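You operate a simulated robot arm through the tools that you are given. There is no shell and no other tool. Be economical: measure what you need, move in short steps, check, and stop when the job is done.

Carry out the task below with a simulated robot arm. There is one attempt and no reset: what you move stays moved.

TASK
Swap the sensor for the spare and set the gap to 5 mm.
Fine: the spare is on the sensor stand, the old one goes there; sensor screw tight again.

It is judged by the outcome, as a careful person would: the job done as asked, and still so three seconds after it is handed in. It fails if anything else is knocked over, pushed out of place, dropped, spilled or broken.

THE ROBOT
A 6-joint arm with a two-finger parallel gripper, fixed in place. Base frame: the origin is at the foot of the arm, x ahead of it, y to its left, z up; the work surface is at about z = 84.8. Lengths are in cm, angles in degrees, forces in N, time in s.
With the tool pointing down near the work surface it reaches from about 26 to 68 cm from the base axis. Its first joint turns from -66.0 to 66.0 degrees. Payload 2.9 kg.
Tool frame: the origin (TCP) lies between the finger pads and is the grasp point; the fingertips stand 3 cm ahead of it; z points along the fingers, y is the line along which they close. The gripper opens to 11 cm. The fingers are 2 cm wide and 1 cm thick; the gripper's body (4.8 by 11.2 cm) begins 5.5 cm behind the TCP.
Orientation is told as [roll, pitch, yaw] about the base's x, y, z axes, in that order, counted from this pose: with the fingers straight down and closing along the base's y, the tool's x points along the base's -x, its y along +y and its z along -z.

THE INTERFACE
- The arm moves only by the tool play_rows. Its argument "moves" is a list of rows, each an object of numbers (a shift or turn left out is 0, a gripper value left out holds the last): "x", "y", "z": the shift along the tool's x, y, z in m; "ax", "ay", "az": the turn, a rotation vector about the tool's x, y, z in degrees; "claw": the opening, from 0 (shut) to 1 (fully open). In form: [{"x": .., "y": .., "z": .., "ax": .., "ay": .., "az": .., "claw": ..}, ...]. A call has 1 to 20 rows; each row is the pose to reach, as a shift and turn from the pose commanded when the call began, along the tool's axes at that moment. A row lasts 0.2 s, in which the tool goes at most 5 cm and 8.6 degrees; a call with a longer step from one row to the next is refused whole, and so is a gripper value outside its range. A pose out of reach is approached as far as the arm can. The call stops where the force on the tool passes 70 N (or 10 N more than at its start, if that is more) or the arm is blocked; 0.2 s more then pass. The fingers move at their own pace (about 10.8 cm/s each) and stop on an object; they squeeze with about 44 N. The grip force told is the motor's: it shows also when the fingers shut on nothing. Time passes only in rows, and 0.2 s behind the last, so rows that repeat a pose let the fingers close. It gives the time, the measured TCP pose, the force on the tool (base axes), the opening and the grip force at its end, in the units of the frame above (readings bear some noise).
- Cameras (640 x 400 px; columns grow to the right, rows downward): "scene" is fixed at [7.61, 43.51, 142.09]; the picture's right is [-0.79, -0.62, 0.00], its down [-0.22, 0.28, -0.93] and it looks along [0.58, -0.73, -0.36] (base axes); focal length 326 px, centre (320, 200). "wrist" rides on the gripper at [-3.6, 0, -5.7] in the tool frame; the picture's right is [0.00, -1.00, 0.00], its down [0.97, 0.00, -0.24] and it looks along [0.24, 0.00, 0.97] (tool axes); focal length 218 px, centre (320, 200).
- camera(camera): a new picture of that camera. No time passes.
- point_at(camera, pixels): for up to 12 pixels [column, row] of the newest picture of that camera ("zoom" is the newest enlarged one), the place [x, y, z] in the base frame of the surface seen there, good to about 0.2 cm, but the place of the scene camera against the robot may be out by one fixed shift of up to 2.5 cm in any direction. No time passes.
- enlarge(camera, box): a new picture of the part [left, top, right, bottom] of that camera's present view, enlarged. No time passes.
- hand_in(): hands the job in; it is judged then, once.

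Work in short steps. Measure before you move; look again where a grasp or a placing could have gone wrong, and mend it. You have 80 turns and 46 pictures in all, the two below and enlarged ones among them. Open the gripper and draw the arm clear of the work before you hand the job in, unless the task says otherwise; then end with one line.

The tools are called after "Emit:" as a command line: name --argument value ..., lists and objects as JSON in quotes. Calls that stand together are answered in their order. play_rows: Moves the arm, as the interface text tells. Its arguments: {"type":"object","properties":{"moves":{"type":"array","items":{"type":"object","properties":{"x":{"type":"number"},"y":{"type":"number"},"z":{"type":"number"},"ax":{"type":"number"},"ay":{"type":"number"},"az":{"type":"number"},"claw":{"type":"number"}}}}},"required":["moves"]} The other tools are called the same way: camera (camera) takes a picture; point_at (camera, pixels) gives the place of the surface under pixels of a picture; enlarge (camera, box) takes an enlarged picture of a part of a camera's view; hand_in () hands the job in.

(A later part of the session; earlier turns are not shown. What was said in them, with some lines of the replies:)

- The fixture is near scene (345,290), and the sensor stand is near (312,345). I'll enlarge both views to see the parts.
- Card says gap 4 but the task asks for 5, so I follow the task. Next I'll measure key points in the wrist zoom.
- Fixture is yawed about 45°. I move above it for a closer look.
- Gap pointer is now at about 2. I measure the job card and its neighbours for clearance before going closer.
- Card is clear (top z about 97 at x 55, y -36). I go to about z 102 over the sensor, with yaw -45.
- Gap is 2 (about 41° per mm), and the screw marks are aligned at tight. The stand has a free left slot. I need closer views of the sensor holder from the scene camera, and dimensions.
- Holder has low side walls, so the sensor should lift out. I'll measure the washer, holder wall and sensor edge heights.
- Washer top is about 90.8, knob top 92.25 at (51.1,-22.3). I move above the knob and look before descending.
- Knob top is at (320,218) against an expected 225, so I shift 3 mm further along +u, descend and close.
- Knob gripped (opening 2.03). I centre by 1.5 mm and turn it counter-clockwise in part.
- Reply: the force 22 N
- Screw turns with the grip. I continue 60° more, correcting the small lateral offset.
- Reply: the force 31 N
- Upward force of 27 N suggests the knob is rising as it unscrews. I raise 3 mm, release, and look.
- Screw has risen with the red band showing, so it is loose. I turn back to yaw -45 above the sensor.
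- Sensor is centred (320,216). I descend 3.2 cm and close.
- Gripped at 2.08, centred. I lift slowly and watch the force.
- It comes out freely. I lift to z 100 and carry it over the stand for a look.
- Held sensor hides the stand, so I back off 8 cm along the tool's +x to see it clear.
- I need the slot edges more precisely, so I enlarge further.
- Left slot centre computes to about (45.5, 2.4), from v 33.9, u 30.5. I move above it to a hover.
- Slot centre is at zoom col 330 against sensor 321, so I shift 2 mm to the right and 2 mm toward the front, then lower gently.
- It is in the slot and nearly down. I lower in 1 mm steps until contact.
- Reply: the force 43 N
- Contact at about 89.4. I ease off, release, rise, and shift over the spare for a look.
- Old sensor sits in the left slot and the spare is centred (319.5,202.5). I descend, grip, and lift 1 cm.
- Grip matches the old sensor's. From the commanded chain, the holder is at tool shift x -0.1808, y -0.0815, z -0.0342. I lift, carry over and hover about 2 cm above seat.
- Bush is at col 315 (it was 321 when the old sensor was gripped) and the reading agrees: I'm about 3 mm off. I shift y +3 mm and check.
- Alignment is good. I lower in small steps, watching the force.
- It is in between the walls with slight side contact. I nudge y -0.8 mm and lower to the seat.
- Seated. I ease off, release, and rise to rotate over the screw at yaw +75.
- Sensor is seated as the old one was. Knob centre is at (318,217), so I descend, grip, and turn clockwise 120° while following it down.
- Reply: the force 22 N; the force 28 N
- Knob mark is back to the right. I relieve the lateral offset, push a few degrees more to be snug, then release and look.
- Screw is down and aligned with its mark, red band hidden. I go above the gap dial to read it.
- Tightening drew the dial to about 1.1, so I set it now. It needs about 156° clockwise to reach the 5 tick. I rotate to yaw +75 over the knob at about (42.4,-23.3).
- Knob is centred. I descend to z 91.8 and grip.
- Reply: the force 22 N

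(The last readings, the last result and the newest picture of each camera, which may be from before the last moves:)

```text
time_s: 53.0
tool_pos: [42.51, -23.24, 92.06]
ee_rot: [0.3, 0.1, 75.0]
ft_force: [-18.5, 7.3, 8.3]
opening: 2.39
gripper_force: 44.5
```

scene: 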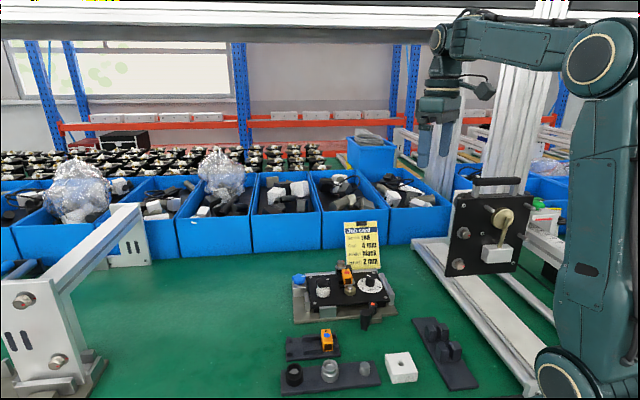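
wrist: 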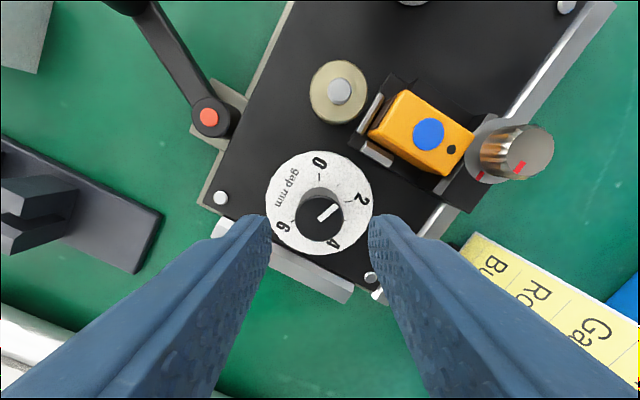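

Emit:
play_rows --moves '[{"y": 0.0025, "z": -0.001}, {"y": 0.0025, "z": -0.001, "az": 8}, {"y": 0.0025, "z": -0.001, "az": 16}, {"y": 0.0025, "z": -0.001, "az": 24}, {"y": 0.0025, "z": -0.001, "az": 32}, {"y": 0.0025, "z": -0.001, "az": 40}, {"y": 0.0025, "z": -0.001, "az": 48}, {"y": 0.0025, "z": -0.001, "az": 56}, {"y": 0.0025, "z": -0.001, "az": 64}, {"y": 0.0025, "z": -0.001, "az": 72}]'

```text
time_s: 55.2
tool_pos: [42.54, -23.25, 92.05]
ee_rot: [-0.2, -0.3, 2.8]
ft_force: [20.4, -5.1, 3.4]
opening: 2.38
gripper_force: 43.6
```

Emit:
play_rows --moves '[{"x": -0.002, "y": -0.0005}, {"x": -0.002, "y": -0.0005, "az": 8}, {"x": -0.002, "y": -0.0005, "az": 16}, {"x": -0.002, "y": -0.0005, "az": 24}, {"x": -0.002, "y": -0.0005, "az": 32}, {"x": -0.002, "y": -0.0005, "az": 40}, {"x": -0.002, "y": -0.0005, "az": 48}, {"x": -0.002, "y": -0.0005, "az": 56}, {"x": -0.002, "y": -0.0005, "az": 64}, {"x": -0.002, "y": -0.0005, "az": 72}, {"x": -0.002, "y": -0.0005, "az": 80}]'

Emit:
enlarge --camera "scene" --box '[335, 250, 405, 305]'

```text
time_s: 57.6
tool_pos: [42.45, -23.43, 92.11]
ee_rot: [-0.1, -0.2, -77.4]
ft_force: [-11.9, -17.3, 30.9]
opening: 2.36
gripper_force: 44.0
```

```text
7.27 times, centred on (370, 278) of scene
```

zoom: 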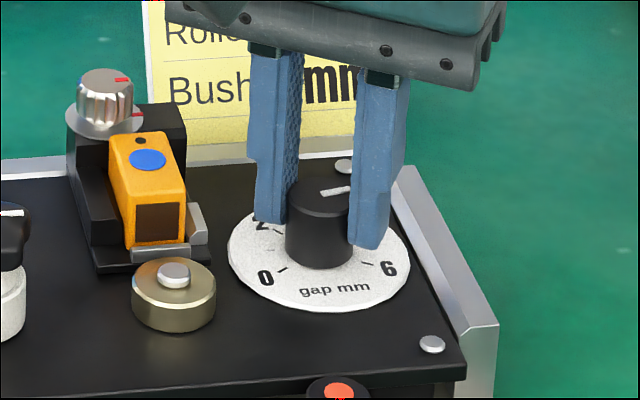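

Pointer is close to 5. I release, rise, go back to yaw -45 and read it from above.

Emit:
play_rows --moves '[{"z": -0.002}, {"z": -0.002, "claw": 0.36}, {"z": -0.002, "claw": 0.36}, {"z": -0.03}, {"z": -0.06, "az": -8}, {"z": -0.09, "az": -16}, {"z": -0.095, "az": -24}, {"z": -0.095, "az": -32}, {"z": -0.095, "az": -32.5}]'

Emit:
enlarge --camera "wrist" --box '[260, 150, 380, 240]'

```text
time_s: 59.6
tool_pos: [42.6, -23.36, 101.5]
ee_rot: [0.0, 0.1, -44.4]
ft_force: [0.0, 0.1, 0.8]
opening: 3.96
gripper_force: 0.0
```

```text
4.44 times, centred on (320, 195) of wrist
```

zoom: 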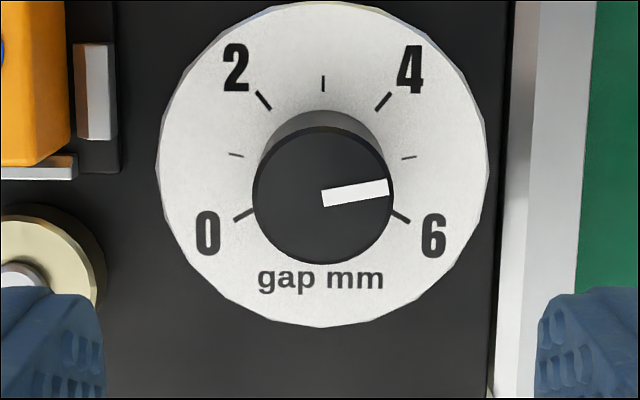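

Pointer at 9.5° against the 5 tick at about 9.3°, so the gap is 5. I draw the arm clear and take a last look.

Emit:
play_rows --moves '[{"z": -0.04}, {"z": -0.08}, {"z": -0.12, "claw": 1}, {"z": -0.16}, {"z": -0.18}, {"z": -0.18}]'

Emit:
enlarge --camera "scene" --box '[270, 245, 410, 365]'

Emit:
enlarge --camera "scene" --box '[325, 250, 405, 305]'

```text
time_s: 61.0
tool_pos: [42.49, -23.15, 119.49]
ee_rot: [0.0, -0.1, -44.6]
ft_force: [0.6, -0.1, 0.3]
opening: 11.02
gripper_force: 0.0
```

```text
3.33 times, centred on (340, 305) of scene
```

zoom: 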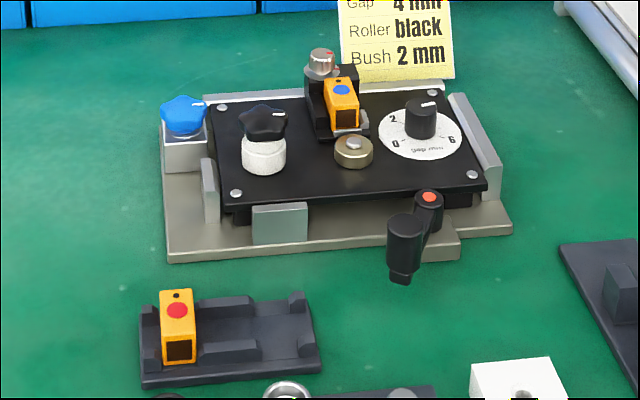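

```text
7.27 times, centred on (365, 278) of scene
```

zoom: 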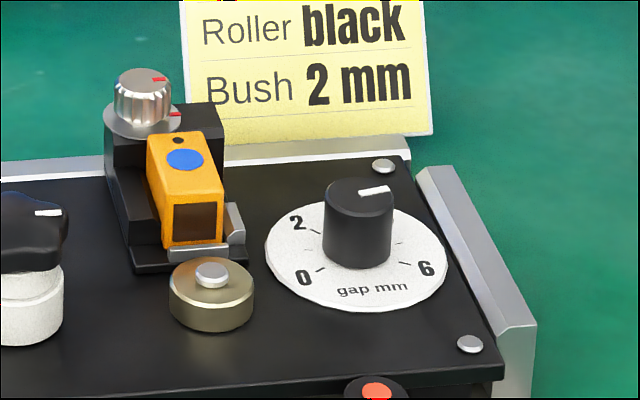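

All is in place: spare fitted, screw tight, old sensor on the stand, dial at 5. Handing in.

Emit:
hand_in

```text
The job is handed in.
```

The spare (blue dot) sensor is fitted, its screw is tight again with the marks lined up, the old (red dot) sensor is in the stand's free slot, and the gap dial reads 5 mm as you asked (the job card says 4 mm).
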